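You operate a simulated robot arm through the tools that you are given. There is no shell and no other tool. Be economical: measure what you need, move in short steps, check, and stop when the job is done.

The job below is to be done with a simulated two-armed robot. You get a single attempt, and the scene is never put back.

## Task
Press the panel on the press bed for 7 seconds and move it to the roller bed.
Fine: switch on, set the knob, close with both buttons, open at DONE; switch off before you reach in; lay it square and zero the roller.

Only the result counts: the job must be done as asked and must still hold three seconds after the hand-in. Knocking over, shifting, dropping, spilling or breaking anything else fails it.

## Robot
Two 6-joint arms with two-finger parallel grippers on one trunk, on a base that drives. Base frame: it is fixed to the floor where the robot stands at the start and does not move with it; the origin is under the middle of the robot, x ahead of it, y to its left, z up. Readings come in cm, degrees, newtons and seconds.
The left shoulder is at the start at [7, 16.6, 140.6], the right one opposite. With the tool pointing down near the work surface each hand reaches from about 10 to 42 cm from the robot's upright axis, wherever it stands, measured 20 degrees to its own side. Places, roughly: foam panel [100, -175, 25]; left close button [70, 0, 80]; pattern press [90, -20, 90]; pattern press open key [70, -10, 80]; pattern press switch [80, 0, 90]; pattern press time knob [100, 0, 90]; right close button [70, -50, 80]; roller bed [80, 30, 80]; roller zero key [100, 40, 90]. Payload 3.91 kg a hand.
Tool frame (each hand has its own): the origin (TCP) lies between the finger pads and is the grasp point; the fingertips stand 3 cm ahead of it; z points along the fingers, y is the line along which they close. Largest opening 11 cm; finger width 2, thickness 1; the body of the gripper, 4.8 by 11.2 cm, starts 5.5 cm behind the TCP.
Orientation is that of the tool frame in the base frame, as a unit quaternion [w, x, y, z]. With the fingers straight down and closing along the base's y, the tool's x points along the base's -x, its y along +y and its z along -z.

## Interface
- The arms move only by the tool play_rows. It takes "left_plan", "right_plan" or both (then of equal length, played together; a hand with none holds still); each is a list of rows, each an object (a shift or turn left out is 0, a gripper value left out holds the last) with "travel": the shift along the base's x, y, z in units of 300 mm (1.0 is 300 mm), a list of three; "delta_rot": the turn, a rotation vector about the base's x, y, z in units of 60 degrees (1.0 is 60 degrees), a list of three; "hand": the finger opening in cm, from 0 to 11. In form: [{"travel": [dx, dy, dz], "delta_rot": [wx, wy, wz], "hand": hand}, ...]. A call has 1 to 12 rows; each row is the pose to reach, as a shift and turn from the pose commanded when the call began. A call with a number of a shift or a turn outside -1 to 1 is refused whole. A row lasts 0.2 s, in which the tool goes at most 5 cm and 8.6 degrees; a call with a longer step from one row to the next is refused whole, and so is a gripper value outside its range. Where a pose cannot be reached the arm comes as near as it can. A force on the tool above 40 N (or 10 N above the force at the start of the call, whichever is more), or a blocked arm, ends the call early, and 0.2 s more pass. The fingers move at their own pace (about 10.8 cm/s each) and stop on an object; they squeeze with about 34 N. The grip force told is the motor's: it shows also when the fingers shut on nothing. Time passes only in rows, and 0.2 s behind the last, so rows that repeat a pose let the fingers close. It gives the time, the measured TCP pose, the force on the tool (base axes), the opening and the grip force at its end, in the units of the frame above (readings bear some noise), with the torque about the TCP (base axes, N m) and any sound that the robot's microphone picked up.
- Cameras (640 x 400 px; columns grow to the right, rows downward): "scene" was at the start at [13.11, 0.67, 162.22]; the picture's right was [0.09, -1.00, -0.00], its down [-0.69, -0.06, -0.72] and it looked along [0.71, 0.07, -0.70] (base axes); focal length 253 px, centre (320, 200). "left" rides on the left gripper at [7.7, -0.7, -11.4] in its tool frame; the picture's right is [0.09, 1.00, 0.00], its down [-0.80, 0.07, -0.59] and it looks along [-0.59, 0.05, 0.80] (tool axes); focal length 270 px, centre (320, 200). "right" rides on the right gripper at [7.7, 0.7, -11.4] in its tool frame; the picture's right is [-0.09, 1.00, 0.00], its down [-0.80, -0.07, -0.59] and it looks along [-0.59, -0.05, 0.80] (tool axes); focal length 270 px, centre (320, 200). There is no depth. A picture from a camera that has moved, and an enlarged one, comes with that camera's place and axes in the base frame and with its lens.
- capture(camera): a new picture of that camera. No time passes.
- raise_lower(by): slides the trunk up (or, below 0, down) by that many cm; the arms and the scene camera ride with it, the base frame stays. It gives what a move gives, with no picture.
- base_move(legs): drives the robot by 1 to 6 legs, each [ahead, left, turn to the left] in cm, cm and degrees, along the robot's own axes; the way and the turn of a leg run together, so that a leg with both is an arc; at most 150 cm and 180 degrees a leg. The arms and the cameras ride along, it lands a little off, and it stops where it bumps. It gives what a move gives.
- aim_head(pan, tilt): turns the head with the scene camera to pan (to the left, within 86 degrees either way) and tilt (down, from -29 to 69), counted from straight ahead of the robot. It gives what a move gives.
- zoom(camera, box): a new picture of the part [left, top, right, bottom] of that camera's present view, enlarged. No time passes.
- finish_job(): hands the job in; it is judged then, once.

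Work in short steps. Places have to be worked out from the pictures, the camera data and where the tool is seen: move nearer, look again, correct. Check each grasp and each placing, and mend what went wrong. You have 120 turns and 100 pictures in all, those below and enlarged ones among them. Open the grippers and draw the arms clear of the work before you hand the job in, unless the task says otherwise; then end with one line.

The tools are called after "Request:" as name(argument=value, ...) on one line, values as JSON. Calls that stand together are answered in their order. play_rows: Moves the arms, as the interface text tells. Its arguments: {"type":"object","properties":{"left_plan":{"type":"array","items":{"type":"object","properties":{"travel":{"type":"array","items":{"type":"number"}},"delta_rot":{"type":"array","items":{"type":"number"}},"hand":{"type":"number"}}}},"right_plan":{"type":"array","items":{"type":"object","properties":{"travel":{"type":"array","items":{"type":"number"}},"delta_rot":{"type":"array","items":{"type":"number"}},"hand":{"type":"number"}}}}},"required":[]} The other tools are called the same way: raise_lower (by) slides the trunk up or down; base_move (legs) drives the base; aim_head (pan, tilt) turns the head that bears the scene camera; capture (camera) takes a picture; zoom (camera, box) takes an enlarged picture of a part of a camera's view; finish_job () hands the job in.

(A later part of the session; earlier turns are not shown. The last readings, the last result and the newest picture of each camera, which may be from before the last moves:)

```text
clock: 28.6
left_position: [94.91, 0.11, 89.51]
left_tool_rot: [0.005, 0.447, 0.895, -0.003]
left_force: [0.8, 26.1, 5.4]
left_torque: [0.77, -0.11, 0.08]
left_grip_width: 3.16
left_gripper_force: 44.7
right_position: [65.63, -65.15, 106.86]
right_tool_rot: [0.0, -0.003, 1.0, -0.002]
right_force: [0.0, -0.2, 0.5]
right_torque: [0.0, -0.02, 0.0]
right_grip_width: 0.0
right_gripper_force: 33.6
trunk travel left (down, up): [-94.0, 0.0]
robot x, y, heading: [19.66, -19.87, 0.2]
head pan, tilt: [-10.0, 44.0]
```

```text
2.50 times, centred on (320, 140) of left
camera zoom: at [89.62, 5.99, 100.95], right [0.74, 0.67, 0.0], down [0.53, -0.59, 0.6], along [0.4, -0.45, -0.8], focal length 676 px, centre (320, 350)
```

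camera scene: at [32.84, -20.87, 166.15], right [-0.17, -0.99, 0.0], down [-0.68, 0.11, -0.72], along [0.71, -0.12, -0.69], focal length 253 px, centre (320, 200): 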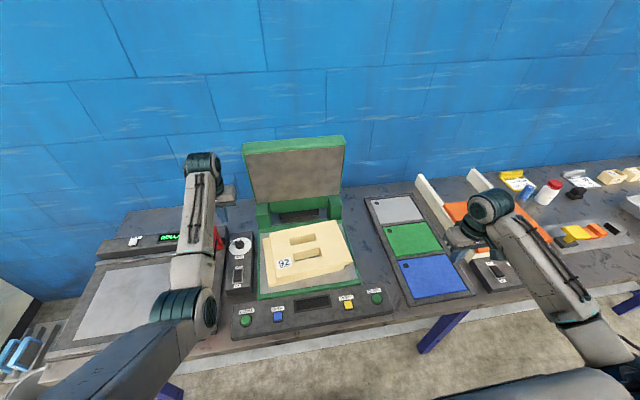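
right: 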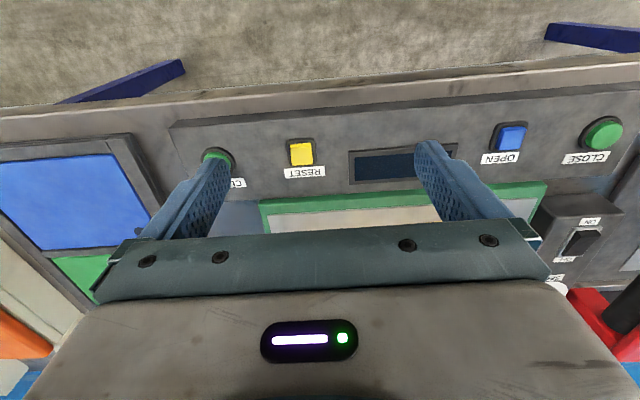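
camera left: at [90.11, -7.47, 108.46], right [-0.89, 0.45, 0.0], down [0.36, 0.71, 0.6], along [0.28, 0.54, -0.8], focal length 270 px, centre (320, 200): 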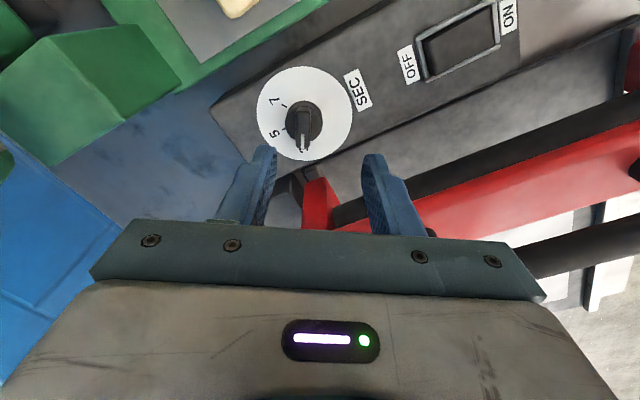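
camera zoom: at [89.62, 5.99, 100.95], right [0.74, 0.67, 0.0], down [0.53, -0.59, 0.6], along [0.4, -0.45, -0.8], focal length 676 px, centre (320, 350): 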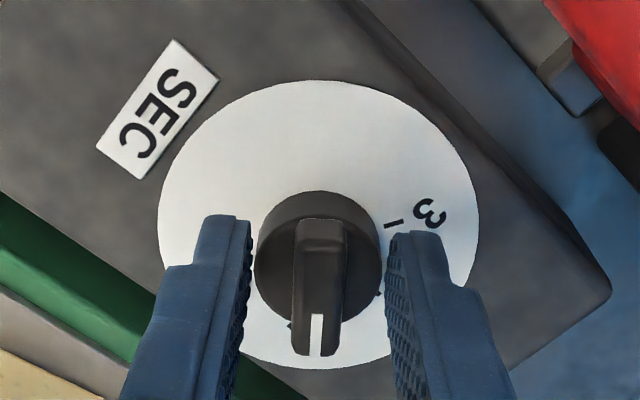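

The pointer is just short of 7: the 7 tick peeks out left of the fin, about 12° further on. I turn 12° more.

Request:
play_rows(left_plan=[{"travel": [0, 0.012, 0], "delta_rot": [0, 0, -0.1], "hand": 0}, {"travel": [0, 0.018, 0], "delta_rot": [0, 0, -0.2], "hand": 0}, {"travel": [0, 0.018, 0], "delta_rot": [0, 0, -0.2], "hand": 0}, {"travel": [0, 0.018, 0], "delta_rot": [0, 0, -0.2], "hand": 5}, {"travel": [0, 0.018, 0], "delta_rot": [0, 0, -0.2], "hand": 5}, {"travel": [0, 0.018, 0.1], "delta_rot": [0, 0, -0.2], "hand": 5}, {"travel": [0, 0.018, 0.25], "delta_rot": [0, 0, -0.2], "hand": 5}, {"travel": [0, 0.018, 0.25], "delta_rot": [0, 0, -0.2], "hand": 5}])

Request:
zoom(camera="left", box=[240, 60, 400, 190])

```text
clock: 30.4
left_position: [97.84, -0.03, 95.88]
left_tool_rot: [0.002, 0.538, 0.843, -0.002]
left_force: [-0.1, 0.7, -0.1]
left_torque: [-0.02, 0.03, 0.01]
left_grip_width: 5.01
left_gripper_force: 0.1
left hand out of reach, approached as far as the arm can: row 6, 7, 8
right_position: [65.74, -65.51, 106.79]
right_tool_rot: [0.0, -0.003, 1.0, 0.0]
right_force: [-1.4, 0.8, 0.1]
right_torque: [-0.05, 0.0, 0.0]
right_grip_width: 0.0
right_gripper_force: 33.5
trunk travel left (down, up): [-94.0, 0.0]
robot x, y, heading: [19.69, -19.91, 0.2]
head pan, tilt: [-10.0, 44.0]
```

```text
3.08 times, centred on (320, 125) of left
camera zoom: at [93.92, 6.81, 107.27], right [0.87, 0.5, 0.0], down [0.4, -0.69, 0.6], along [0.3, -0.52, -0.8], focal length 832 px, centre (320, 431)
```

zoom: 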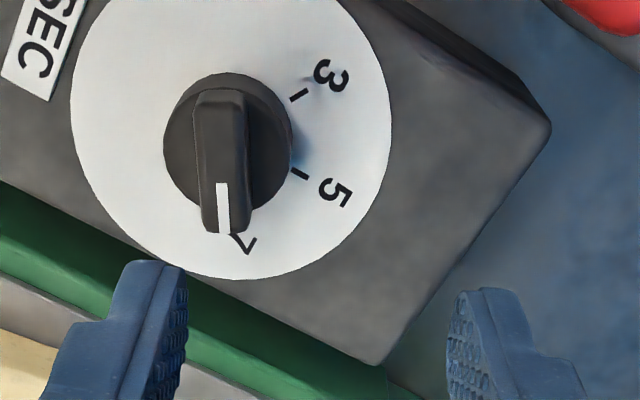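

The pointer is on 7 in this view. I bring the left hand back toward its close button, unwinding the yaw, and then check the dial with the scene camera.

Request:
play_rows(left_plan=[{"travel": [0, 0, 0.08], "delta_rot": [0, 0, 0.13], "hand": 2}, {"travel": [-0.1, 0, 0.16], "delta_rot": [0, 0, 0.26], "hand": 0}, {"travel": [-0.22, 0, 0.16], "delta_rot": [0, 0, 0.39], "hand": 0}, {"travel": [-0.35, 0, 0.16], "delta_rot": [0, 0, 0.52], "hand": 0}, {"travel": [-0.48, -0.02, 0.16], "delta_rot": [0, 0, 0.65], "hand": 0}, {"travel": [-0.6, -0.04, 0.13], "delta_rot": [0, 0, 0.78], "hand": 0}, {"travel": [-0.72, -0.06, 0.1], "delta_rot": [0, 0, 0.9], "hand": 0}, {"travel": [-0.82, -0.08, 0.05], "delta_rot": [0, 0, 1.0], "hand": 0}, {"travel": [-0.82, -0.08, 0.0], "delta_rot": [0, 0, 1.0], "hand": 0}, {"travel": [-0.82, -0.08, 0.0], "delta_rot": [0, 0, 1.0], "hand": 0}])

Request:
zoom(camera="scene", box=[205, 220, 285, 270])

```text
clock: 32.2
left_position: [93.37, -4.99, 88.05]
left_tool_rot: [0.009, 0.055, 0.998, 0.002]
left_force: [0.0, 0.1, 0.5]
left_torque: [0.02, -0.02, 0.0]
left_grip_width: 0.0
left_gripper_force: 33.9
left hand out of reach, approached as far as the arm can: row 1, 2, 3, 4, 5, 6, 7, 8, 9
right_position: [65.49, -65.59, 106.7]
right_tool_rot: [0.002, -0.003, 1.0, 0.0]
right_force: [-0.4, 0.4, -0.3]
right_torque: [0.0, -0.03, 0.01]
right_grip_width: 0.02
right_gripper_force: 33.8
trunk travel left (down, up): [-94.0, 0.0]
robot x, y, heading: [19.87, -20.12, 0.5]
head pan, tilt: [-10.0, 44.0]
stopped in row 9 (left hand): the force on the tool passed its limit (the readings are from after the stop); the commanded pose is now the measured one
```

```text
8.00 times, centred on (245, 245) of scene
camera zoom: at [32.38, -21.44, 166.18], right [-0.17, -0.99, 0.0], down [-0.68, 0.12, -0.72], along [0.71, -0.12, -0.69], focal length 2021 px, centre (920, -160)
```

zoom: 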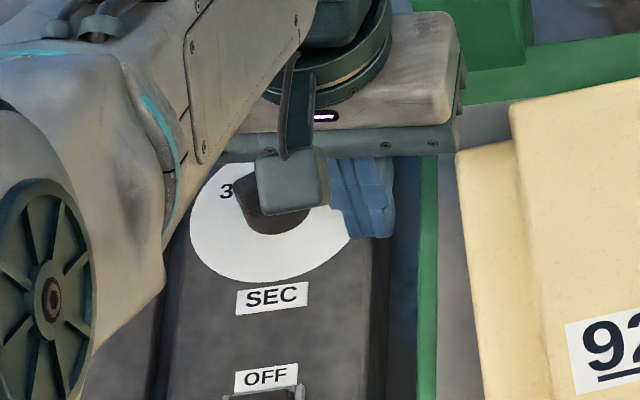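

The arm drifted down to (93.4, -5, 88) while out of range and touched something. I look from the left camera before moving.

Request:
capture(camera="left")

Request:
capture(camera="scene")

```text
65 pictures are left
camera left: at [85.47, -4.92, 99.43], right [0.02, 1.0, 0.0], down [0.79, -0.02, 0.61], along [0.61, -0.01, -0.79], focal length 270 px, centre (320, 200)
```

left: 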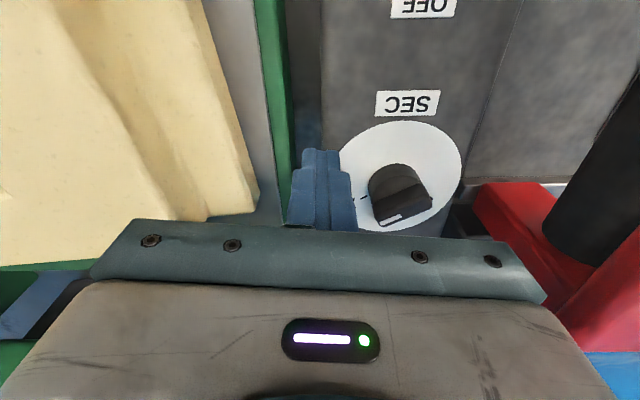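

```text
64 pictures are left
camera scene: at [32.38, -21.44, 166.18], right [-0.17, -0.99, 0.0], down [-0.68, 0.12, -0.72], along [0.71, -0.12, -0.69], focal length 253 px, centre (320, 200)
```

scene: 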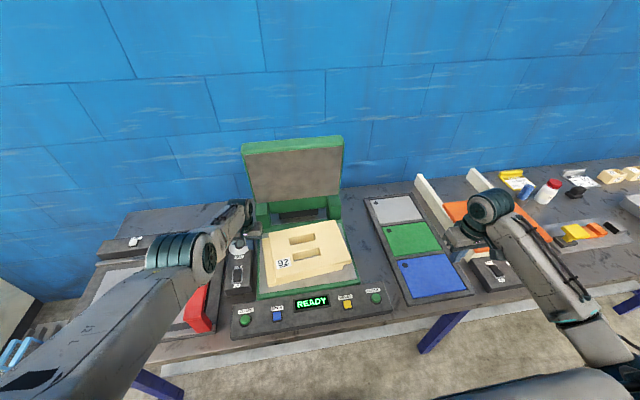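

The tip went into the gap between press bed and control box; the dial still reads 7 and nothing visibly moved. I raise straight up slowly.

Request:
play_rows(left_plan=[{"travel": [0, 0, 0.06], "hand": 0}, {"travel": [0, 0, 0.13], "hand": 0}, {"travel": [0, 0, 0.2], "hand": 0}, {"travel": [0, 0, 0.2], "hand": 0}])

```text
clock: 33.2
left_position: [96.15, -5.38, 92.8]
left_tool_rot: [0.007, 0.055, 0.998, 0.003]
left_force: [0.6, 0.3, -1.0]
left_torque: [0.01, 0.03, -0.02]
left_grip_width: 0.01
left_gripper_force: 33.8
left hand out of reach, approached as far as the arm can: row 1, 2, 3, 4
right_position: [65.8, -65.46, 106.79]
right_tool_rot: [0.0, -0.004, 1.0, 0.001]
right_force: [0.3, -0.4, 1.1]
right_torque: [0.0, 0.0, -0.02]
right_grip_width: 0.03
right_gripper_force: 33.8
trunk travel left (down, up): [-94.0, 0.0]
robot x, y, heading: [20.04, -20.21, 0.5]
head pan, tilt: [-10.0, 44.0]
```

The arm is riding a joint limit; earlier drift showed that positive yaw relieves it. I shift slightly left, yaw +30°, and rise.

Request:
play_rows(left_plan=[{"travel": [0, 0.03, 0.02], "delta_rot": [0, 0, 0.13], "hand": 0}, {"travel": [0, 0.06, 0.04], "delta_rot": [0, 0, 0.26], "hand": 0}, {"travel": [0, 0.1, 0.06], "delta_rot": [0, 0, 0.39], "hand": 0}, {"travel": [0, 0.12, 0.1], "delta_rot": [0, 0, 0.52], "hand": 0}, {"travel": [0, 0.12, 0.2], "delta_rot": [0, 0, 0.6], "hand": 0}, {"travel": [0, 0.12, 0.3], "delta_rot": [0, 0, 0.6], "hand": 0}, {"travel": [0, 0.12, 0.3], "delta_rot": [0, 0, 0.6], "hand": 0}])

```text
clock: 34.8
left_position: [99.58, -1.98, 100.57]
left_tool_rot: [0.005, -0.256, 0.967, 0.005]
left_force: [-0.6, 0.9, 0.0]
left_torque: [-0.02, -0.03, 0.0]
left_grip_width: 0.0
left_gripper_force: 34.6
left hand out of reach, approached as far as the arm can: row 1, 2, 3, 4, 5, 6, 7
right_position: [65.72, -65.51, 106.7]
right_tool_rot: [0.0, -0.002, 1.0, -0.001]
right_force: [-0.1, -0.2, -0.6]
right_torque: [0.02, -0.02, 0.0]
right_grip_width: 0.0
right_gripper_force: 34.2
trunk travel left (down, up): [-94.0, 0.0]
robot x, y, heading: [19.66, -19.93, 0.1]
head pan, tilt: [-10.0, 44.0]
```

Safe height nearly reached. I go up further and out to the left, where the arm recovered previously.

Request:
play_rows(left_plan=[{"travel": [0.02, 0, 0.12], "hand": 0}, {"travel": [0.02, 0.06, 0.2], "hand": 0}, {"travel": [0.02, 0.2, 0.2], "hand": 0}, {"travel": [0.02, 0.35, 0.2], "hand": 0}, {"travel": [0.02, 0.5, 0.2], "hand": 0}, {"travel": [0.02, 0.6, 0.2], "hand": 0}, {"travel": [0.02, 0.6, 0.2], "hand": 0}])

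```text
clock: 36.4
left_position: [100.68, 16.0, 106.71]
left_tool_rot: [0.005, -0.256, 0.967, 0.004]
left_force: [0.1, -0.2, 0.2]
left_torque: [-0.03, 0.0, -0.02]
left_grip_width: 0.02
left_gripper_force: 34.0
left hand out of reach, approached as far as the arm can: row 1, 2, 3, 4, 5, 6, 7
right_position: [65.73, -65.54, 106.76]
right_tool_rot: [0.0, -0.003, 1.0, 0.0]
right_force: [-0.8, -0.3, 0.4]
right_torque: [-0.01, -0.02, 0.01]
right_grip_width: 0.0
right_gripper_force: 34.1
trunk travel left (down, up): [-94.0, 0.0]
robot x, y, heading: [20.05, -20.05, 0.1]
head pan, tilt: [-10.0, 44.0]
```

Good. Now I unwind the yaw to zero and draw in a little, checking that it tracks.

Request:
play_rows(left_plan=[{"travel": [0, 0, 0], "delta_rot": [0, 0, -0.13], "hand": 0}, {"travel": [-0.05, 0, 0], "delta_rot": [0, 0, -0.26], "hand": 0}, {"travel": [-0.1, 0, 0], "delta_rot": [0, 0, -0.39], "hand": 0}, {"travel": [-0.15, 0, 0], "delta_rot": [0, 0, -0.494], "hand": 0}, {"travel": [-0.2, 0, -0.03], "delta_rot": [0, 0, -0.494], "hand": 0}, {"travel": [-0.2, 0, -0.03], "delta_rot": [0, 0, -0.494], "hand": 0}])

Request:
capture(camera="scene")

```text
clock: 37.8
left_position: [99.8, 16.95, 104.56]
left_tool_rot: [0.006, 0.0, 1.0, 0.003]
left_force: [-0.2, -0.2, 0.1]
left_torque: [0.02, -0.04, 0.0]
left_grip_width: 0.0
left_gripper_force: 34.0
left hand out of reach, approached as far as the arm can: row 2, 3, 4, 5, 6
right_position: [65.65, -65.51, 106.58]
right_tool_rot: [-0.001, -0.003, 1.0, 0.001]
right_force: [-0.5, -0.4, -0.2]
right_torque: [0.0, 0.01, 0.0]
right_grip_width: 0.0
right_gripper_force: 34.3
trunk travel left (down, up): [-94.0, 0.0]
robot x, y, heading: [19.85, -20.11, 0.0]
head pan, tilt: [-10.0, 44.0]
```

```text
63 pictures are left
camera scene: at [32.85, -21.41, 166.14], right [-0.17, -0.99, 0.0], down [-0.68, 0.12, -0.72], along [0.71, -0.12, -0.69], focal length 253 px, centre (320, 200)
```

scene: 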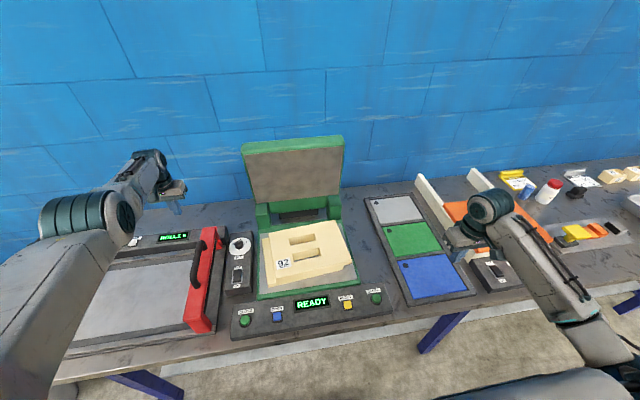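

Roller and panel are undisturbed. The left arm still won't draw in, so I swing it further to its own side and try to draw in there.

Request:
play_rows(left_plan=[{"travel": [0, 0.15, 0], "hand": 0}, {"travel": [0, 0.3, 0], "hand": 0}, {"travel": [-0.05, 0.45, 0], "hand": 0}, {"travel": [-0.12, 0.57, 0], "hand": 0}, {"travel": [-0.25, 0.6, 0], "hand": 0}, {"travel": [-0.4, 0.6, 0], "hand": 0}, {"travel": [-0.55, 0.6, 0], "hand": 0}, {"travel": [-0.55, 0.6, 0], "hand": 0}])

Request:
aim_head(pan=25, tilt=44)

Request:
capture(camera="scene")

```text
clock: 39.6
left_position: [83.4, 34.97, 104.42]
left_tool_rot: [0.006, -0.001, 1.0, 0.001]
left_force: [0.2, 0.1, 0.1]
left_torque: [0.03, 0.0, -0.03]
left_grip_width: 0.0
left_gripper_force: 34.1
left hand out of reach, approached as far as the arm can: row 1, 2, 3, 4
right_position: [65.7, -65.49, 106.67]
right_tool_rot: [-0.002, -0.002, 1.0, 0.001]
right_force: [0.2, 0.0, 0.0]
right_torque: [-0.01, 0.0, 0.0]
right_grip_width: 0.0
right_gripper_force: 33.9
trunk travel left (down, up): [-94.0, 0.0]
robot x, y, heading: [19.76, -20.46, 0.5]
head pan, tilt: [-10.0, 44.0]
```

```text
clock: 40.6
left_position: [83.42, 35.06, 104.48]
left_tool_rot: [0.008, 0.0, 1.0, 0.003]
left_force: [0.0, -0.4, -0.3]
left_torque: [-0.02, 0.0, 0.04]
left_grip_width: 0.0
left_gripper_force: 34.0
right_position: [65.68, -65.48, 106.72]
right_tool_rot: [0.001, -0.002, 1.0, 0.001]
right_force: [0.3, -0.3, -0.6]
right_torque: [-0.03, -0.01, -0.01]
right_grip_width: 0.01
right_gripper_force: 34.3
trunk travel left (down, up): [-94.0, 0.0]
robot x, y, heading: [20.17, -20.16, 0.1]
head pan, tilt: [25.0, 44.0]
```

```text
62 pictures are left
camera scene: at [32.1, -16.49, 166.15], right [0.43, -0.9, 0.0], down [-0.63, -0.3, -0.72], along [0.65, 0.31, -0.69], focal length 253 px, centre (320, 200)
```

scene: 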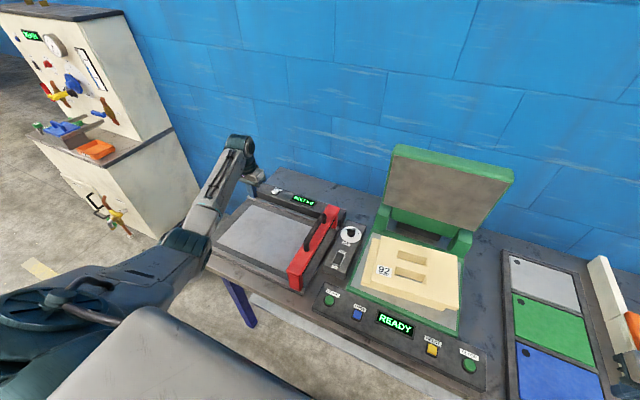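

The left arm tracks again. I use this clear view to verify the dial reading before going on.

Request:
zoom(camera="scene", box=[325, 218, 373, 250])

Request:
base_move(legs=[[0, -4.5, 0]])

```text
12.50 times, centred on (349, 234) of scene
camera zoom: at [32.1, -16.49, 166.15], right [0.43, -0.9, 0.0], down [-0.63, -0.3, -0.72], along [0.65, 0.31, -0.69], focal length 3158 px, centre (-42, -225)
```

zoom: 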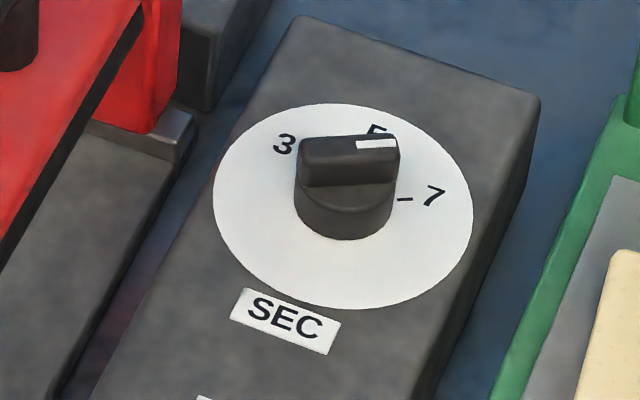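

```text
clock: 41.5
left_position: [83.48, 31.36, 104.0]
left_tool_rot: [0.006, -0.001, 1.0, -0.001]
left_force: [0.3, 1.3, -1.2]
left_torque: [-0.03, -0.02, -0.04]
left_grip_width: 0.01
left_gripper_force: 34.3
right_position: [65.74, -69.15, 107.12]
right_tool_rot: [0.0, -0.003, 1.0, -0.003]
right_force: [-0.8, 0.3, -0.7]
right_torque: [-0.06, 0.03, -0.02]
right_grip_width: 0.0
right_gripper_force: 34.1
trunk travel left (down, up): [-94.0, 0.0]
robot x, y, heading: [19.55, -24.59, 0.3]
head pan, tilt: [25.0, 44.0]
```

The pointer is on 7 within about 3°. Now I bring the left hand back in front of the roller and toward its CLOSE button, and the right hand toward the other one.

Request:
play_rows(left_plan=[{"travel": [-0.15, 0, 0], "hand": 0}, {"travel": [-0.3, 0, 0], "hand": 0}, {"travel": [-0.45, 0, -0.03], "hand": 0}, {"travel": [-0.6, 0, -0.05], "hand": 0}, {"travel": [-0.63, -0.15, -0.06], "hand": 0}, {"travel": [-0.63, -0.3, -0.07], "hand": 0}, {"travel": [-0.63, -0.45, -0.08], "hand": 0}, {"travel": [-0.63, -0.6, -0.08], "hand": 0}, {"travel": [-0.63, -0.6, -0.08], "hand": 0}], right_plan=[{"travel": [0, 0.1, 0], "hand": 0}, {"travel": [0, 0.2, 0], "hand": 0}, {"travel": [0, 0.3, 0], "hand": 0}, {"travel": [0, 0.4, 0], "hand": 0}, {"travel": [0.01, 0.5, -0.02], "hand": 0}, {"travel": [0.02, 0.6, -0.06], "hand": 0}, {"travel": [0.03, 0.7, -0.12], "hand": 0}, {"travel": [0.03, 0.77, -0.2], "hand": 0}, {"travel": [0.03, 0.77, -0.25], "hand": 0}])

```text
clock: 43.5
left_position: [64.37, 12.54, 102.07]
left_tool_rot: [0.007, -0.001, 1.0, 0.003]
left_force: [-0.2, -0.1, 0.2]
left_torque: [0.0, 0.04, 0.01]
left_grip_width: 0.01
left_gripper_force: 33.8
right_position: [66.79, -46.67, 98.56]
right_tool_rot: [0.001, -0.004, 1.0, 0.001]
right_force: [0.0, -0.7, 0.1]
right_torque: [0.01, 0.0, -0.01]
right_grip_width: 0.01
right_gripper_force: 33.7
right hand out of reach, approached as far as the arm can: row 2, 3, 4, 5, 6, 7, 8, 9
trunk travel left (down, up): [-94.0, 0.0]
robot x, y, heading: [19.7, -24.47, 0.3]
head pan, tilt: [25.0, 44.0]
```

Both near. I continue the left hand to above its button, lowering both a bit, and look.

Request:
play_rows(left_plan=[{"travel": [0, -0.15, 0], "hand": 0}, {"travel": [0, -0.3, -0.03], "hand": 0}, {"travel": [0.0, -0.43, -0.08], "hand": 0}, {"travel": [0.04, -0.528, -0.15], "hand": 0}, {"travel": [0.083, -0.528, -0.25], "hand": 0}, {"travel": [0.083, -0.528, -0.35], "hand": 0}, {"travel": [0.083, -0.528, -0.35], "hand": 0}], right_plan=[{"travel": [0, 0, -0.03], "hand": 0}, {"travel": [0, 0, -0.07], "hand": 0}, {"travel": [0, 0, -0.12], "hand": 0}, {"travel": [0, 0, -0.2], "hand": 0}, {"travel": [0, 0, -0.26], "hand": 0}, {"travel": [0, 0, -0.26], "hand": 0}, {"travel": [0, 0, -0.26], "hand": 0}])

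Request:
capture(camera="left")

Request:
capture(camera="right")

```text
clock: 45.1
left_position: [66.97, -3.54, 91.53]
left_tool_rot: [0.007, -0.001, 1.0, 0.002]
left_force: [0.1, -0.3, -0.2]
left_torque: [0.01, 0.01, 0.03]
left_grip_width: 0.03
left_gripper_force: 33.7
left hand out of reach, approached as far as the arm can: row 1, 2, 3
right_position: [66.88, -46.85, 90.86]
right_tool_rot: [0.001, -0.003, 1.0, 0.001]
right_force: [-0.6, -0.9, 0.1]
right_torque: [0.01, 0.0, 0.01]
right_grip_width: 0.02
right_gripper_force: 33.9
trunk travel left (down, up): [-94.0, 0.0]
robot x, y, heading: [19.64, -24.59, 0.1]
head pan, tilt: [25.0, 44.0]
```

```text
60 pictures are left
camera left: at [59.08, -4.35, 102.91], right [-0.09, 1.0, 0.0], down [0.79, 0.07, 0.61], along [0.6, 0.06, -0.8], focal length 270 px, centre (320, 200)
```

left: 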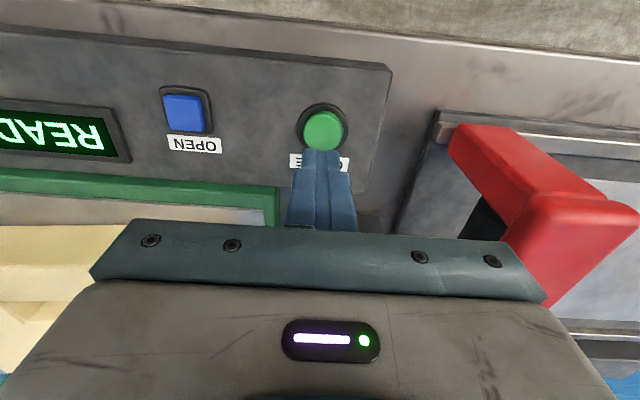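

```text
59 pictures are left
camera right: at [59.12, -46.19, 102.27], right [0.08, 1.0, 0.0], down [0.8, -0.07, 0.59], along [0.59, -0.05, -0.8], focal length 270 px, centre (320, 200)
```

right: 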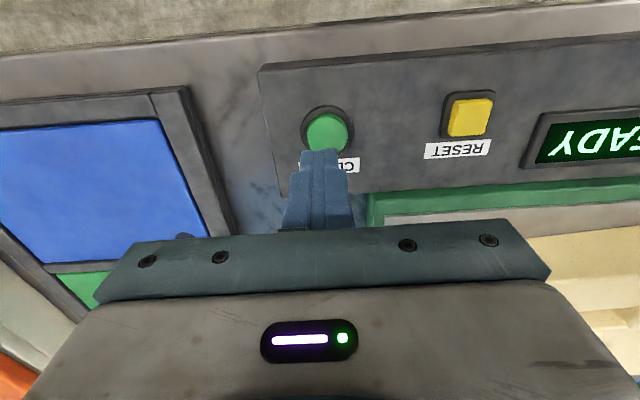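

Both hands are over the CLOSE buttons (offsets under 0.4 cm). I equalise heights and press both down together in small steps.

Request:
play_rows(left_plan=[{"travel": [0, 0.01, -0.056], "hand": 0}, {"travel": [0, 0.01, -0.085], "hand": 0}, {"travel": [0, 0.01, -0.105], "hand": 0}, {"travel": [0, 0.01, -0.12], "hand": 0}, {"travel": [0, 0.01, -0.13], "hand": 0}, {"travel": [0, 0.01, -0.14], "hand": 0}, {"travel": [0, 0.01, -0.15], "hand": 0}, {"travel": [0, 0.01, -0.16], "hand": 0}, {"travel": [0, 0.01, -0.17], "hand": 0}], right_plan=[{"travel": [0, 0.013, -0.034], "hand": 0}, {"travel": [0, 0.013, -0.063], "hand": 0}, {"travel": [0, 0.013, -0.083], "hand": 0}, {"travel": [0, 0.013, -0.098], "hand": 0}, {"travel": [0, 0.013, -0.108], "hand": 0}, {"travel": [0, 0.013, -0.118], "hand": 0}, {"travel": [0, 0.013, -0.128], "hand": 0}, {"travel": [0, 0.013, -0.138], "hand": 0}, {"travel": [0, 0.013, -0.148], "hand": 0}])

```text
clock: 47.1
left_position: [67.15, -2.92, 86.56]
left_tool_rot: [0.007, -0.001, 1.0, 0.003]
left_force: [2.1, -0.5, 3.1]
left_torque: [-0.02, 0.02, -0.02]
left_grip_width: 0.01
left_gripper_force: 34.2
right_position: [66.95, -46.45, 86.44]
right_tool_rot: [0.002, -0.004, 1.0, 0.001]
right_force: [2.2, 0.5, 6.7]
right_torque: [0.0, -0.05, 0.0]
right_grip_width: 0.0
right_gripper_force: 33.9
trunk travel left (down, up): [-94.0, 0.0]
robot x, y, heading: [19.93, -24.4, 0.2]
head pan, tilt: [25.0, 44.0]
heard: click, click
```

Two clicks heard: both buttons are being pressed. I look at the press state before going on.

Request:
capture(camera="scene")

```text
58 pictures are left
camera scene: at [32.1, -20.92, 166.17], right [0.43, -0.9, 0.0], down [-0.63, -0.3, -0.72], along [0.65, 0.31, -0.69], focal length 253 px, centre (320, 200)
```

scene: 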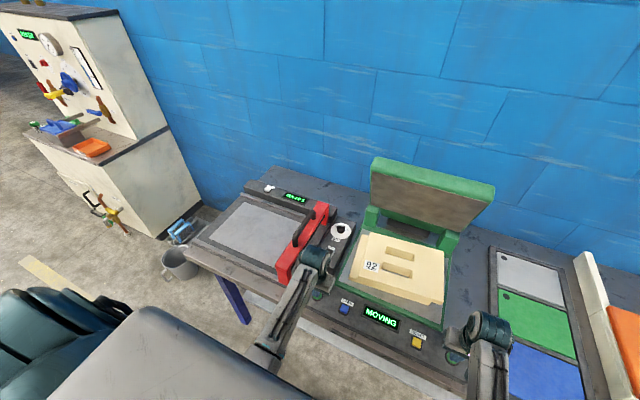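

MOVING — the lid is closing. I hold both buttons down for a while.

Request:
play_rows(left_plan=[{"travel": [0, 0, 0]}, {"travel": [0, 0, 0]}, {"travel": [0, 0, 0]}, {"travel": [0, 0, 0]}, {"travel": [0, 0, 0]}, {"travel": [0, 0, 0]}], right_plan=[{"travel": [0, 0, 0]}, {"travel": [0, 0, 0]}, {"travel": [0, 0, 0]}, {"travel": [0, 0, 0]}, {"travel": [0, 0, 0]}, {"travel": [0, 0, 0]}])

Request:
zoom(camera="scene", box=[300, 150, 500, 370])

```text
clock: 48.5
left_position: [66.99, -2.91, 86.48]
left_tool_rot: [0.007, 0.0, 1.0, 0.002]
left_force: [0.9, -0.1, 4.3]
left_torque: [0.02, -0.04, -0.01]
left_grip_width: 0.0
left_gripper_force: 34.3
right_position: [66.82, -46.47, 86.52]
right_tool_rot: [0.001, -0.002, 1.0, 0.0]
right_force: [3.8, -0.4, 10.0]
right_torque: [-0.01, -0.12, 0.0]
right_grip_width: 0.0
right_gripper_force: 34.4
trunk travel left (down, up): [-94.0, 0.0]
robot x, y, heading: [20.02, -24.47, 0.3]
head pan, tilt: [25.0, 44.0]
```

```text
1.82 times, centred on (400, 260) of scene
camera zoom: at [32.12, -20.91, 166.15], right [0.43, -0.9, 0.0], down [-0.63, -0.3, -0.72], along [0.65, 0.31, -0.69], focal length 459 px, centre (174, 91)
```

zoom: 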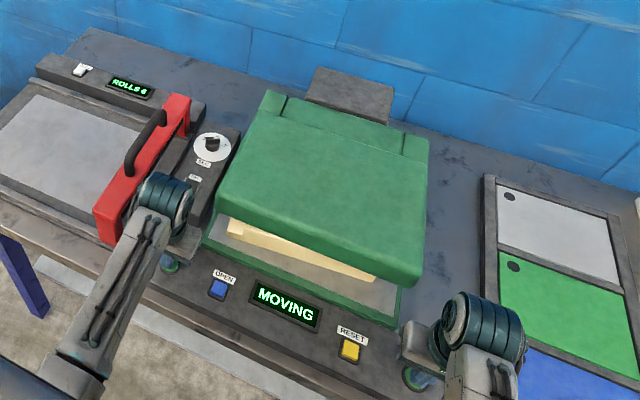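

Nearly closed. Hold a little more.

Request:
play_rows(left_plan=[{"travel": [0, 0, 0]}, {"travel": [0, 0, 0]}, {"travel": [0, 0, 0]}], right_plan=[{"travel": [0, 0, 0]}, {"travel": [0, 0, 0]}, {"travel": [0, 0, 0]}])

Request:
zoom(camera="scene", box=[300, 150, 500, 370])

```text
clock: 49.3
left_position: [67.03, -2.98, 86.57]
left_tool_rot: [0.007, -0.001, 1.0, 0.002]
left_force: [2.0, 1.0, 4.5]
left_torque: [0.0, 0.01, -0.01]
left_grip_width: 0.01
left_gripper_force: 33.7
right_position: [66.8, -46.49, 86.28]
right_tool_rot: [0.001, -0.003, 1.0, 0.001]
right_force: [3.5, -0.9, 8.3]
right_torque: [0.0, -0.09, 0.0]
right_grip_width: 0.01
right_gripper_force: 34.2
trunk travel left (down, up): [-94.0, 0.0]
robot x, y, heading: [20.19, -24.83, 0.3]
head pan, tilt: [25.0, 44.0]
```

```text
1.82 times, centred on (400, 260) of scene
camera zoom: at [32.1, -20.91, 166.15], right [0.43, -0.9, 0.0], down [-0.63, -0.3, -0.72], along [0.65, 0.31, -0.69], focal length 459 px, centre (174, 91)
```

zoom: 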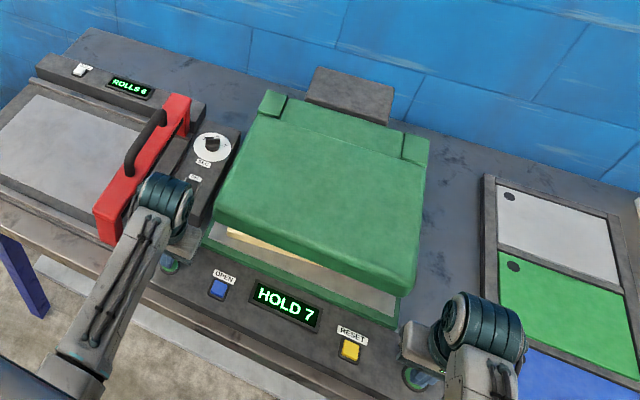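

HOLD 7: the timer is counting. I release both buttons and move the left hand to hover over OPEN (≈66.6, -13).

Request:
play_rows(left_plan=[{"travel": [0, 0, 0.06]}, {"travel": [0, 0, 0.13]}, {"travel": [-0.01, -0.12, 0.13]}, {"travel": [-0.015, -0.23, 0.13]}, {"travel": [-0.015, -0.335, 0.13]}, {"travel": [-0.015, -0.335, 0.13]}], right_plan=[{"travel": [0, 0, 0.06]}, {"travel": [0, 0, 0.13]}, {"travel": [0, -0.1, 0.2]}, {"travel": [0, -0.2, 0.3]}, {"travel": [0, -0.3, 0.4]}, {"travel": [0, -0.3, 0.4]}])

Request:
capture(camera="left")

```text
clock: 50.9
left_position: [66.6, -8.07, 89.59]
left_tool_rot: [0.007, -0.003, 0.999, 0.047]
left_force: [0.4, -0.7, 0.3]
left_torque: [0.02, -0.01, 0.0]
left_grip_width: 0.0
left_gripper_force: 33.6
right_position: [67.09, -55.42, 98.38]
right_tool_rot: [-0.001, -0.003, 1.0, 0.001]
right_force: [-0.2, 0.4, 0.2]
right_torque: [0.03, 0.01, 0.02]
right_grip_width: 0.0
right_gripper_force: 33.5
trunk travel left (down, up): [-94.0, 0.0]
robot x, y, heading: [19.97, -24.35, 0.2]
head pan, tilt: [25.0, 44.0]
stopped in row 6 (left hand): the arm was blocked; the commanded pose is now the measured one
```

```text
55 pictures are left
camera left: at [58.84, -9.84, 100.83], right [-0.09, 0.99, 0.09], down [0.79, 0.02, 0.61], along [0.6, 0.13, -0.79], focal length 270 px, centre (320, 200)
```

left: 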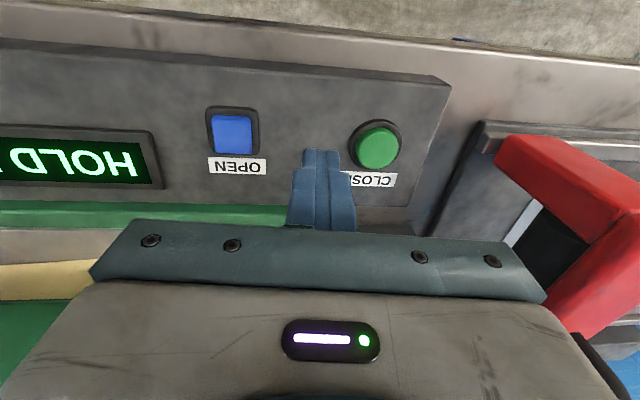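

The left arm hit its inner limit at 16 cm from centre, so I drive the base 5 cm right, carrying the fingertip over OPEN.

Request:
base_move(legs=[[0, -5, 0]])

Request:
capture(camera="left")

```text
clock: 51.8
left_position: [66.69, -12.35, 89.49]
left_tool_rot: [0.007, -0.003, 0.999, 0.043]
left_force: [0.8, -0.1, -0.2]
left_torque: [-0.05, 0.06, 0.0]
left_grip_width: 0.0
left_gripper_force: 33.8
right_position: [67.14, -59.49, 98.84]
right_tool_rot: [0.0, -0.004, 1.0, -0.002]
right_force: [-0.1, 0.7, 0.8]
right_torque: [-0.03, -0.02, 0.0]
right_grip_width: 0.0
right_gripper_force: 34.3
trunk travel left (down, up): [-94.0, 0.0]
robot x, y, heading: [20.0, -28.99, 0.4]
head pan, tilt: [25.0, 44.0]
```

```text
54 pictures are left
camera left: at [58.86, -13.97, 100.71], right [-0.09, 0.99, 0.08], down [0.79, 0.02, 0.61], along [0.6, 0.12, -0.79], focal length 270 px, centre (320, 200)
```

left: 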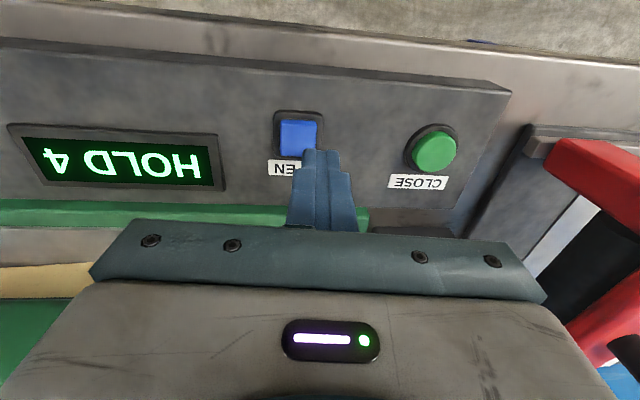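

HOLD 4. OPEN is about 1 cm further right and 0.5 nearer; I drive 2 cm more right so the arm keeps room.

Request:
base_move(legs=[[-0.5, -2, 0]])

Request:
play_rows(left_plan=[{"delta_rot": [-0.05, 0, 0]}, {"delta_rot": [-0.09, 0, 0]}, {"delta_rot": [-0.09, 0, 0]}])

Request:
capture(camera="left")

```text
clock: 52.6
left_position: [66.29, -14.53, 89.38]
left_tool_rot: [0.007, -0.002, 0.999, 0.046]
left_force: [0.6, 1.4, 0.3]
left_torque: [-0.02, 0.02, 0.0]
left_grip_width: 0.0
left_gripper_force: 33.8
right_position: [66.77, -61.79, 98.55]
right_tool_rot: [0.0, -0.003, 1.0, 0.0]
right_force: [-0.4, -0.1, 0.1]
right_torque: [-0.04, 0.0, 0.0]
right_grip_width: 0.02
right_gripper_force: 33.8
trunk travel left (down, up): [-94.0, 0.0]
robot x, y, heading: [19.5, -31.19, 0.3]
head pan, tilt: [25.0, 44.0]
```

```text
clock: 53.4
left_position: [66.29, -14.84, 89.69]
left_tool_rot: [0.007, -0.004, 1.0, 0.0]
left_force: [0.2, -0.3, 0.5]
left_torque: [0.04, 0.01, 0.04]
left_grip_width: 0.0
left_gripper_force: 33.9
right_position: [66.64, -62.13, 98.49]
right_tool_rot: [0.0, -0.003, 1.0, 0.001]
right_force: [0.3, -0.8, -0.1]
right_torque: [0.0, 0.02, 0.01]
right_grip_width: 0.01
right_gripper_force: 34.0
trunk travel left (down, up): [-94.0, 0.0]
robot x, y, heading: [19.29, -31.81, 0.1]
head pan, tilt: [25.0, 44.0]
```

```text
53 pictures are left
camera left: at [58.38, -15.56, 100.95], right [-0.09, 1.0, 0.0], down [0.79, 0.08, 0.61], along [0.6, 0.06, -0.8], focal length 270 px, centre (320, 200)
```

left: 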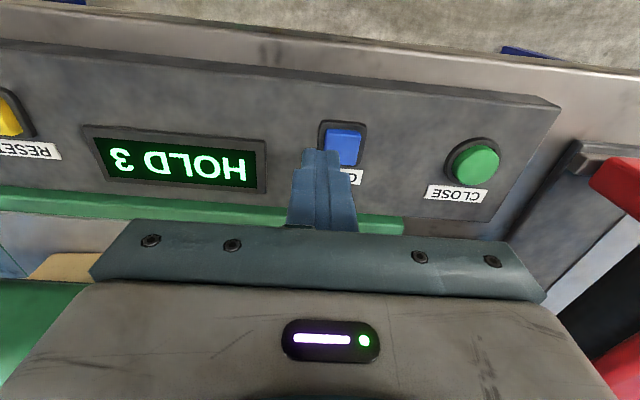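

OPEN is at (66.3, -13.1). I shift 1.7 cm left, hover and wait for DONE.

Request:
play_rows(left_plan=[{"travel": [0, 0.03, 0]}, {"travel": [0, 0.057, 0]}, {"travel": [0, 0.057, 0]}, {"travel": [0, 0.057, 0]}, {"travel": [0, 0.057, 0]}, {"travel": [0, 0.057, 0]}, {"travel": [0, 0.057, 0]}, {"travel": [0, 0.057, 0]}, {"travel": [0, 0.057, 0]}, {"travel": [0, 0.057, 0]}, {"travel": [0, 0.057, 0]}])

Request:
play_rows(left_plan=[{"travel": [0, 0, 0]}, {"travel": [0, 0, 0]}, {"travel": [0, 0, 0]}])

Request:
capture(camera="left")

```text
clock: 55.8
left_position: [66.24, -13.08, 89.62]
left_tool_rot: [0.007, -0.003, 1.0, -0.001]
left_force: [0.0, -0.9, 0.0]
left_torque: [-0.01, 0.01, -0.02]
left_grip_width: 0.0
left_gripper_force: 33.8
right_position: [66.56, -62.04, 98.55]
right_tool_rot: [0.0, -0.004, 1.0, 0.001]
right_force: [0.3, -0.6, 0.4]
right_torque: [-0.01, -0.01, -0.02]
right_grip_width: 0.0
right_gripper_force: 33.6
trunk travel left (down, up): [-94.0, 0.0]
robot x, y, heading: [19.4, -31.09, 0.3]
head pan, tilt: [25.0, 44.0]
```

```text
clock: 56.6
left_position: [66.32, -13.05, 89.71]
left_tool_rot: [0.007, -0.003, 1.0, 0.0]
left_force: [-0.5, 0.1, 0.1]
left_torque: [-0.02, -0.04, -0.01]
left_grip_width: 0.0
left_gripper_force: 34.8
right_position: [66.59, -62.11, 98.49]
right_tool_rot: [0.0, -0.003, 1.0, 0.002]
right_force: [-0.9, 0.2, 0.6]
right_torque: [0.0, 0.02, 0.01]
right_grip_width: 0.0
right_gripper_force: 34.3
trunk travel left (down, up): [-94.0, 0.0]
robot x, y, heading: [19.5, -31.08, 0.3]
head pan, tilt: [25.0, 44.0]
```

```text
52 pictures are left
camera left: at [58.43, -13.77, 100.95], right [-0.09, 1.0, 0.0], down [0.79, 0.08, 0.61], along [0.6, 0.06, -0.8], focal length 270 px, centre (320, 200)
```

left: 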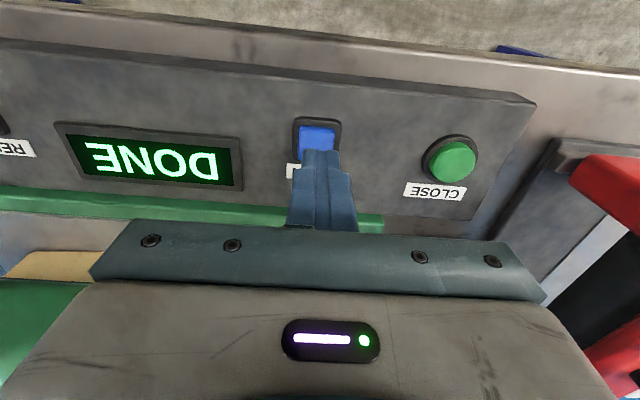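

DONE. I press OPEN straight down now, then lift.

Request:
play_rows(left_plan=[{"travel": [0, 0, -0.04]}, {"travel": [0, 0, -0.065]}, {"travel": [0, 0, -0.085]}, {"travel": [0, 0, -0.1]}, {"travel": [0, 0, -0.11]}, {"travel": [0, 0, -0.11]}, {"travel": [0, 0, -0.05]}, {"travel": [0, 0, 0.05]}])

Request:
zoom(camera="scene", box=[250, 130, 490, 330])

```text
clock: 58.4
left_position: [66.23, -13.21, 91.25]
left_tool_rot: [0.007, -0.003, 1.0, -0.001]
left_force: [-0.4, -0.4, -0.4]
left_torque: [0.0, -0.03, -0.02]
left_grip_width: 0.0
left_gripper_force: 33.5
right_position: [66.65, -62.16, 98.4]
right_tool_rot: [0.0, -0.004, 1.0, 0.002]
right_force: [-0.2, 0.6, -0.3]
right_torque: [-0.01, 0.02, 0.0]
right_grip_width: 0.02
right_gripper_force: 33.9
trunk travel left (down, up): [-94.0, 0.0]
robot x, y, heading: [19.19, -31.05, 0.4]
head pan, tilt: [25.0, 44.0]
heard: click
```

```text
2.00 times, centred on (370, 230) of scene
camera zoom: at [31.64, -27.81, 166.15], right [0.43, -0.9, 0.0], down [-0.63, -0.3, -0.72], along [0.65, 0.31, -0.69], focal length 505 px, centre (220, 140)
```

zoom: 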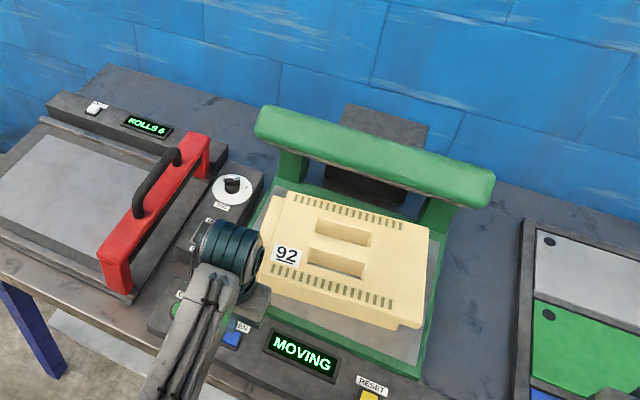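

It's opening and the pattern is pressed in. Next, the switch: I move the left hand to above the rocker's OFF (far) end.

Request:
play_rows(left_plan=[{"travel": [0, 0.1, 0.1]}, {"travel": [0, 0.22, 0.2]}, {"travel": [0, 0.34, 0.22]}, {"travel": [0.1, 0.43, 0.22]}, {"travel": [0.25, 0.43, 0.22]}, {"travel": [0.4, 0.43, 0.22]}, {"travel": [0.52, 0.43, 0.2]}, {"travel": [0.585, 0.43, 0.1]}, {"travel": [0.585, 0.43, 0.05]}, {"travel": [0.585, 0.43, 0.05]}])

Request:
capture(camera="left")

Request:
capture(camera="scene")

```text
clock: 60.6
left_position: [83.86, -0.16, 92.36]
left_tool_rot: [0.007, -0.003, 1.0, 0.001]
left_force: [0.3, 0.8, 0.0]
left_torque: [0.01, 0.03, 0.01]
left_grip_width: 0.0
left_gripper_force: 34.2
right_position: [66.55, -62.11, 98.64]
right_tool_rot: [0.0, -0.003, 1.0, 0.002]
right_force: [0.2, -0.6, 0.0]
right_torque: [0.03, 0.0, -0.03]
right_grip_width: 0.01
right_gripper_force: 33.6
trunk travel left (down, up): [-94.0, 0.0]
robot x, y, heading: [19.15, -31.23, 0.6]
head pan, tilt: [25.0, 44.0]
```

```text
50 pictures are left
camera left: at [76.0, -0.84, 103.85], right [-0.09, 1.0, 0.0], down [0.79, 0.08, 0.61], along [0.6, 0.06, -0.8], focal length 270 px, centre (320, 200)
```

left: 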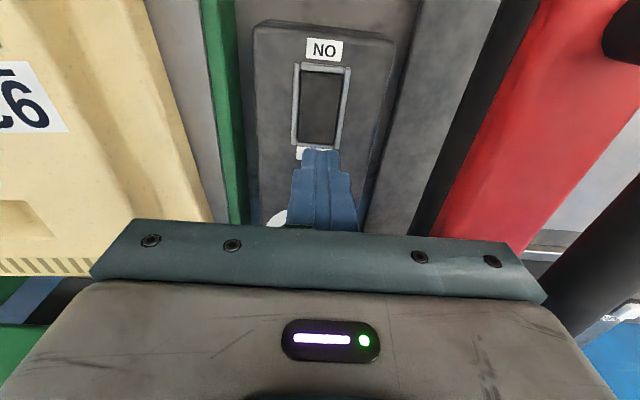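

```text
49 pictures are left
camera scene: at [31.7, -27.72, 166.15], right [0.43, -0.9, 0.0], down [-0.63, -0.3, -0.72], along [0.65, 0.31, -0.69], focal length 253 px, centre (320, 200)
```

scene: 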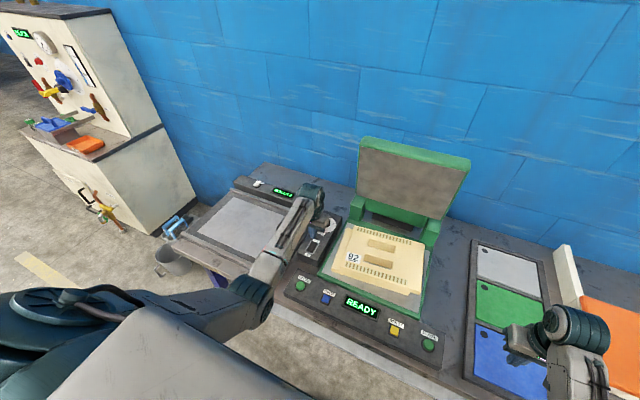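

READY with lid open. The rocker spans x 79.8–84.1, so I shift to x=82.9 and press the OFF end.

Request:
play_rows(left_plan=[{"travel": [-0.03, 0, -0.05]}, {"travel": [-0.03, 0, -0.08]}, {"travel": [-0.03, 0, -0.1]}, {"travel": [-0.03, 0, -0.11]}, {"travel": [-0.03, 0, -0.12]}, {"travel": [-0.03, 0, -0.13]}, {"travel": [-0.03, 0, -0.14]}, {"travel": [-0.03, 0, -0.15]}])

Request:
zoom(camera="scene", box=[280, 200, 440, 360])

```text
clock: 62.5
left_position: [83.14, -0.15, 89.02]
left_tool_rot: [0.016, -0.004, 1.0, 0.002]
left_force: [-11.0, -1.9, 26.5]
left_torque: [-0.1, 0.64, 0.08]
left_grip_width: 0.0
left_gripper_force: 34.1
right_position: [66.32, -62.19, 98.58]
right_tool_rot: [0.002, -0.003, 1.0, 0.002]
right_force: [0.8, 0.6, -0.6]
right_torque: [0.0, 0.01, 0.03]
right_grip_width: 0.01
right_gripper_force: 33.7
trunk travel left (down, up): [-94.0, 0.0]
robot x, y, heading: [19.54, -31.52, 0.6]
head pan, tilt: [25.0, 44.0]
stopped in row 8 (left hand): the force on the tool passed its limit (the readings are from after the stop); the commanded pose is now the measured one
```

```text
2.50 times, centred on (360, 280) of scene
camera zoom: at [31.18, -27.93, 166.18], right [0.43, -0.9, 0.0], down [-0.63, -0.3, -0.72], along [0.65, 0.31, -0.69], focal length 632 px, centre (220, 0)
```

zoom: 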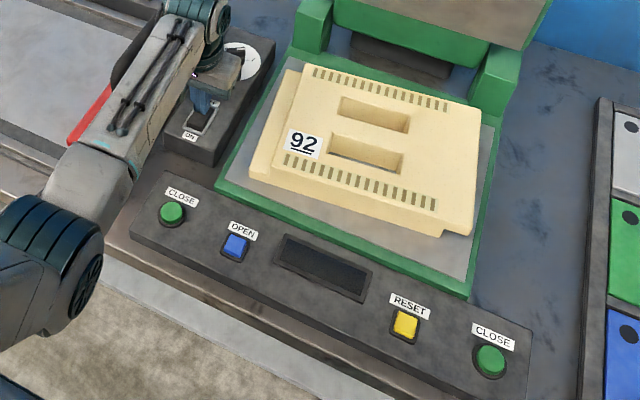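

The display is dark: press is off. I lift the left hand clear and raise the right hand, then will drive right so the left hand can reach the panel.

Request:
play_rows(left_plan=[{"travel": [0, 0, 0.1]}, {"travel": [0, 0, 0.25]}, {"travel": [0, 0, 0.4]}, {"travel": [0, 0, 0.45]}, {"travel": [0, 0, 0.45]}], right_plan=[{"travel": [-0.03, -0.1, 0.05]}, {"travel": [-0.06, -0.2, 0.1]}, {"travel": [-0.1, -0.3, 0.18]}, {"travel": [-0.1, -0.35, 0.25]}, {"travel": [-0.1, -0.35, 0.25]}])

Request:
base_move(legs=[[0, -15, 0]])

Request:
capture(camera="left")

```text
clock: 63.6
left_position: [83.27, -0.07, 102.05]
left_tool_rot: [0.013, -0.003, 1.0, 0.0]
left_force: [-0.2, 0.0, -0.1]
left_torque: [-0.01, 0.02, 0.01]
left_grip_width: 0.01
left_gripper_force: 34.4
right_position: [63.66, -72.74, 106.25]
right_tool_rot: [0.0, -0.003, 1.0, 0.001]
right_force: [0.5, -0.5, -0.4]
right_torque: [0.01, -0.03, 0.0]
right_grip_width: 0.0
right_gripper_force: 34.1
trunk travel left (down, up): [-94.0, 0.0]
robot x, y, heading: [19.33, -31.11, 0.6]
head pan, tilt: [25.0, 44.0]
```

```text
clock: 65.0
left_position: [83.28, -14.9, 102.06]
left_tool_rot: [0.012, -0.004, 1.0, 0.0]
left_force: [0.6, 0.4, 0.3]
left_torque: [-0.03, 0.02, -0.07]
left_grip_width: 0.0
left_gripper_force: 34.3
right_position: [63.79, -87.65, 106.19]
right_tool_rot: [0.0, -0.004, 1.0, 0.0]
right_force: [0.1, 0.3, 0.4]
right_torque: [-0.06, -0.01, 0.01]
right_grip_width: 0.0
right_gripper_force: 34.0
trunk travel left (down, up): [-94.0, 0.0]
robot x, y, heading: [19.33, -46.31, 0.3]
head pan, tilt: [25.0, 44.0]
```

```text
47 pictures are left
camera left: at [75.41, -15.62, 113.29], right [-0.09, 1.0, 0.0], down [0.79, 0.08, 0.61], along [0.61, 0.06, -0.79], focal length 270 px, centre (320, 200)
```

left: 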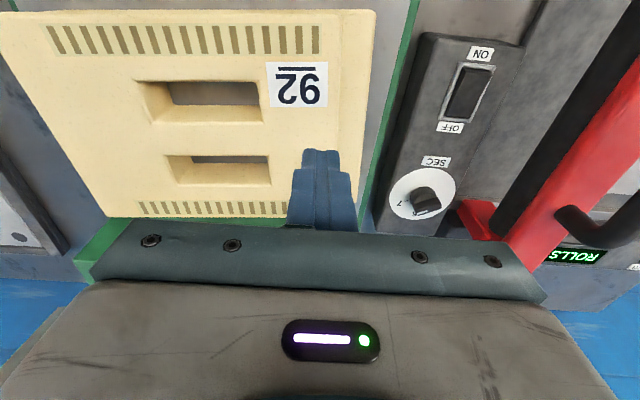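

Excellent view of the panel: its central bar between the two slots is at about (87.9, -25.6), bar 3.5 cm wide, panel turned about +5°. I'll yaw the left hand to +95° so the fingers go into the two slots, opening to 6 cm.

Request:
play_rows(left_plan=[{"delta_rot": [0, 0, 0.13], "hand": 6}, {"delta_rot": [0, 0, 0.26], "hand": 6}, {"delta_rot": [0, 0, 0.39], "hand": 6}, {"delta_rot": [0, 0, 0.52], "hand": 6}, {"travel": [0, -0.03, 0], "delta_rot": [0, 0, 0.65], "hand": 6}, {"travel": [0.03, -0.08, 0], "delta_rot": [0, 0, 0.78], "hand": 6}, {"travel": [0.06, -0.15, 0], "delta_rot": [0, 0, 0.9], "hand": 6}, {"travel": [0.06, -0.15, 0], "delta_rot": [0, 0, 0.9], "hand": 6}])

Request:
play_rows(left_plan=[{"travel": [0.03, -0.05, 0], "delta_rot": [0, 0, 0.13], "hand": 6}, {"travel": [0.06, -0.1, 0], "delta_rot": [0, 0, 0.26], "hand": 6}, {"travel": [0.09, -0.15, 0], "delta_rot": [0, 0, 0.39], "hand": 6}, {"travel": [0.09, -0.2, 0], "delta_rot": [0, 0, 0.52], "hand": 6}, {"travel": [0.09, -0.2, 0], "delta_rot": [0, 0, 0.65], "hand": 6}, {"travel": [0.09, -0.2, 0], "delta_rot": [0, 0, 0.683], "hand": 6}, {"travel": [0.09, -0.2, 0], "delta_rot": [0, 0, 0.683], "hand": 6}])

Request:
capture(camera="left")

```text
clock: 66.8
left_position: [85.28, -19.55, 101.93]
left_tool_rot: [0.011, -0.458, 0.889, 0.006]
left_force: [0.1, -0.2, -0.8]
left_torque: [-0.03, -0.06, 0.01]
left_grip_width: 5.97
left_gripper_force: 0.0
right_position: [63.86, -87.65, 106.22]
right_tool_rot: [0.0, -0.004, 1.0, 0.001]
right_force: [1.0, -0.7, -0.1]
right_torque: [-0.02, 0.02, 0.04]
right_grip_width: 0.0
right_gripper_force: 34.1
trunk travel left (down, up): [-94.0, 0.0]
robot x, y, heading: [19.34, -46.19, 0.3]
head pan, tilt: [25.0, 44.0]
```

```text
clock: 68.4
left_position: [88.01, -25.59, 102.02]
left_tool_rot: [-0.008, 0.74, -0.672, -0.011]
left_force: [0.0, -0.3, 0.1]
left_torque: [-0.03, 0.03, -0.01]
left_grip_width: 6.01
left_gripper_force: 0.0
right_position: [63.74, -87.91, 106.21]
right_tool_rot: [0.001, -0.004, 1.0, 0.002]
right_force: [-0.6, -0.5, 0.4]
right_torque: [-0.01, 0.0, 0.02]
right_grip_width: 0.03
right_gripper_force: 33.9
trunk travel left (down, up): [-94.0, 0.0]
robot x, y, heading: [19.47, -46.33, 0.4]
head pan, tilt: [25.0, 44.0]
```

```text
46 pictures are left
camera left: at [89.4, -33.6, 113.33], right [-0.98, -0.18, 0.0], down [-0.14, 0.78, 0.61], along [-0.11, 0.6, -0.79], focal length 270 px, centre (320, 200)
```

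left: 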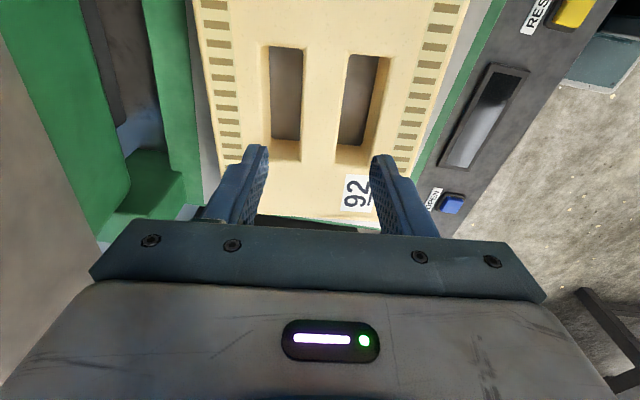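

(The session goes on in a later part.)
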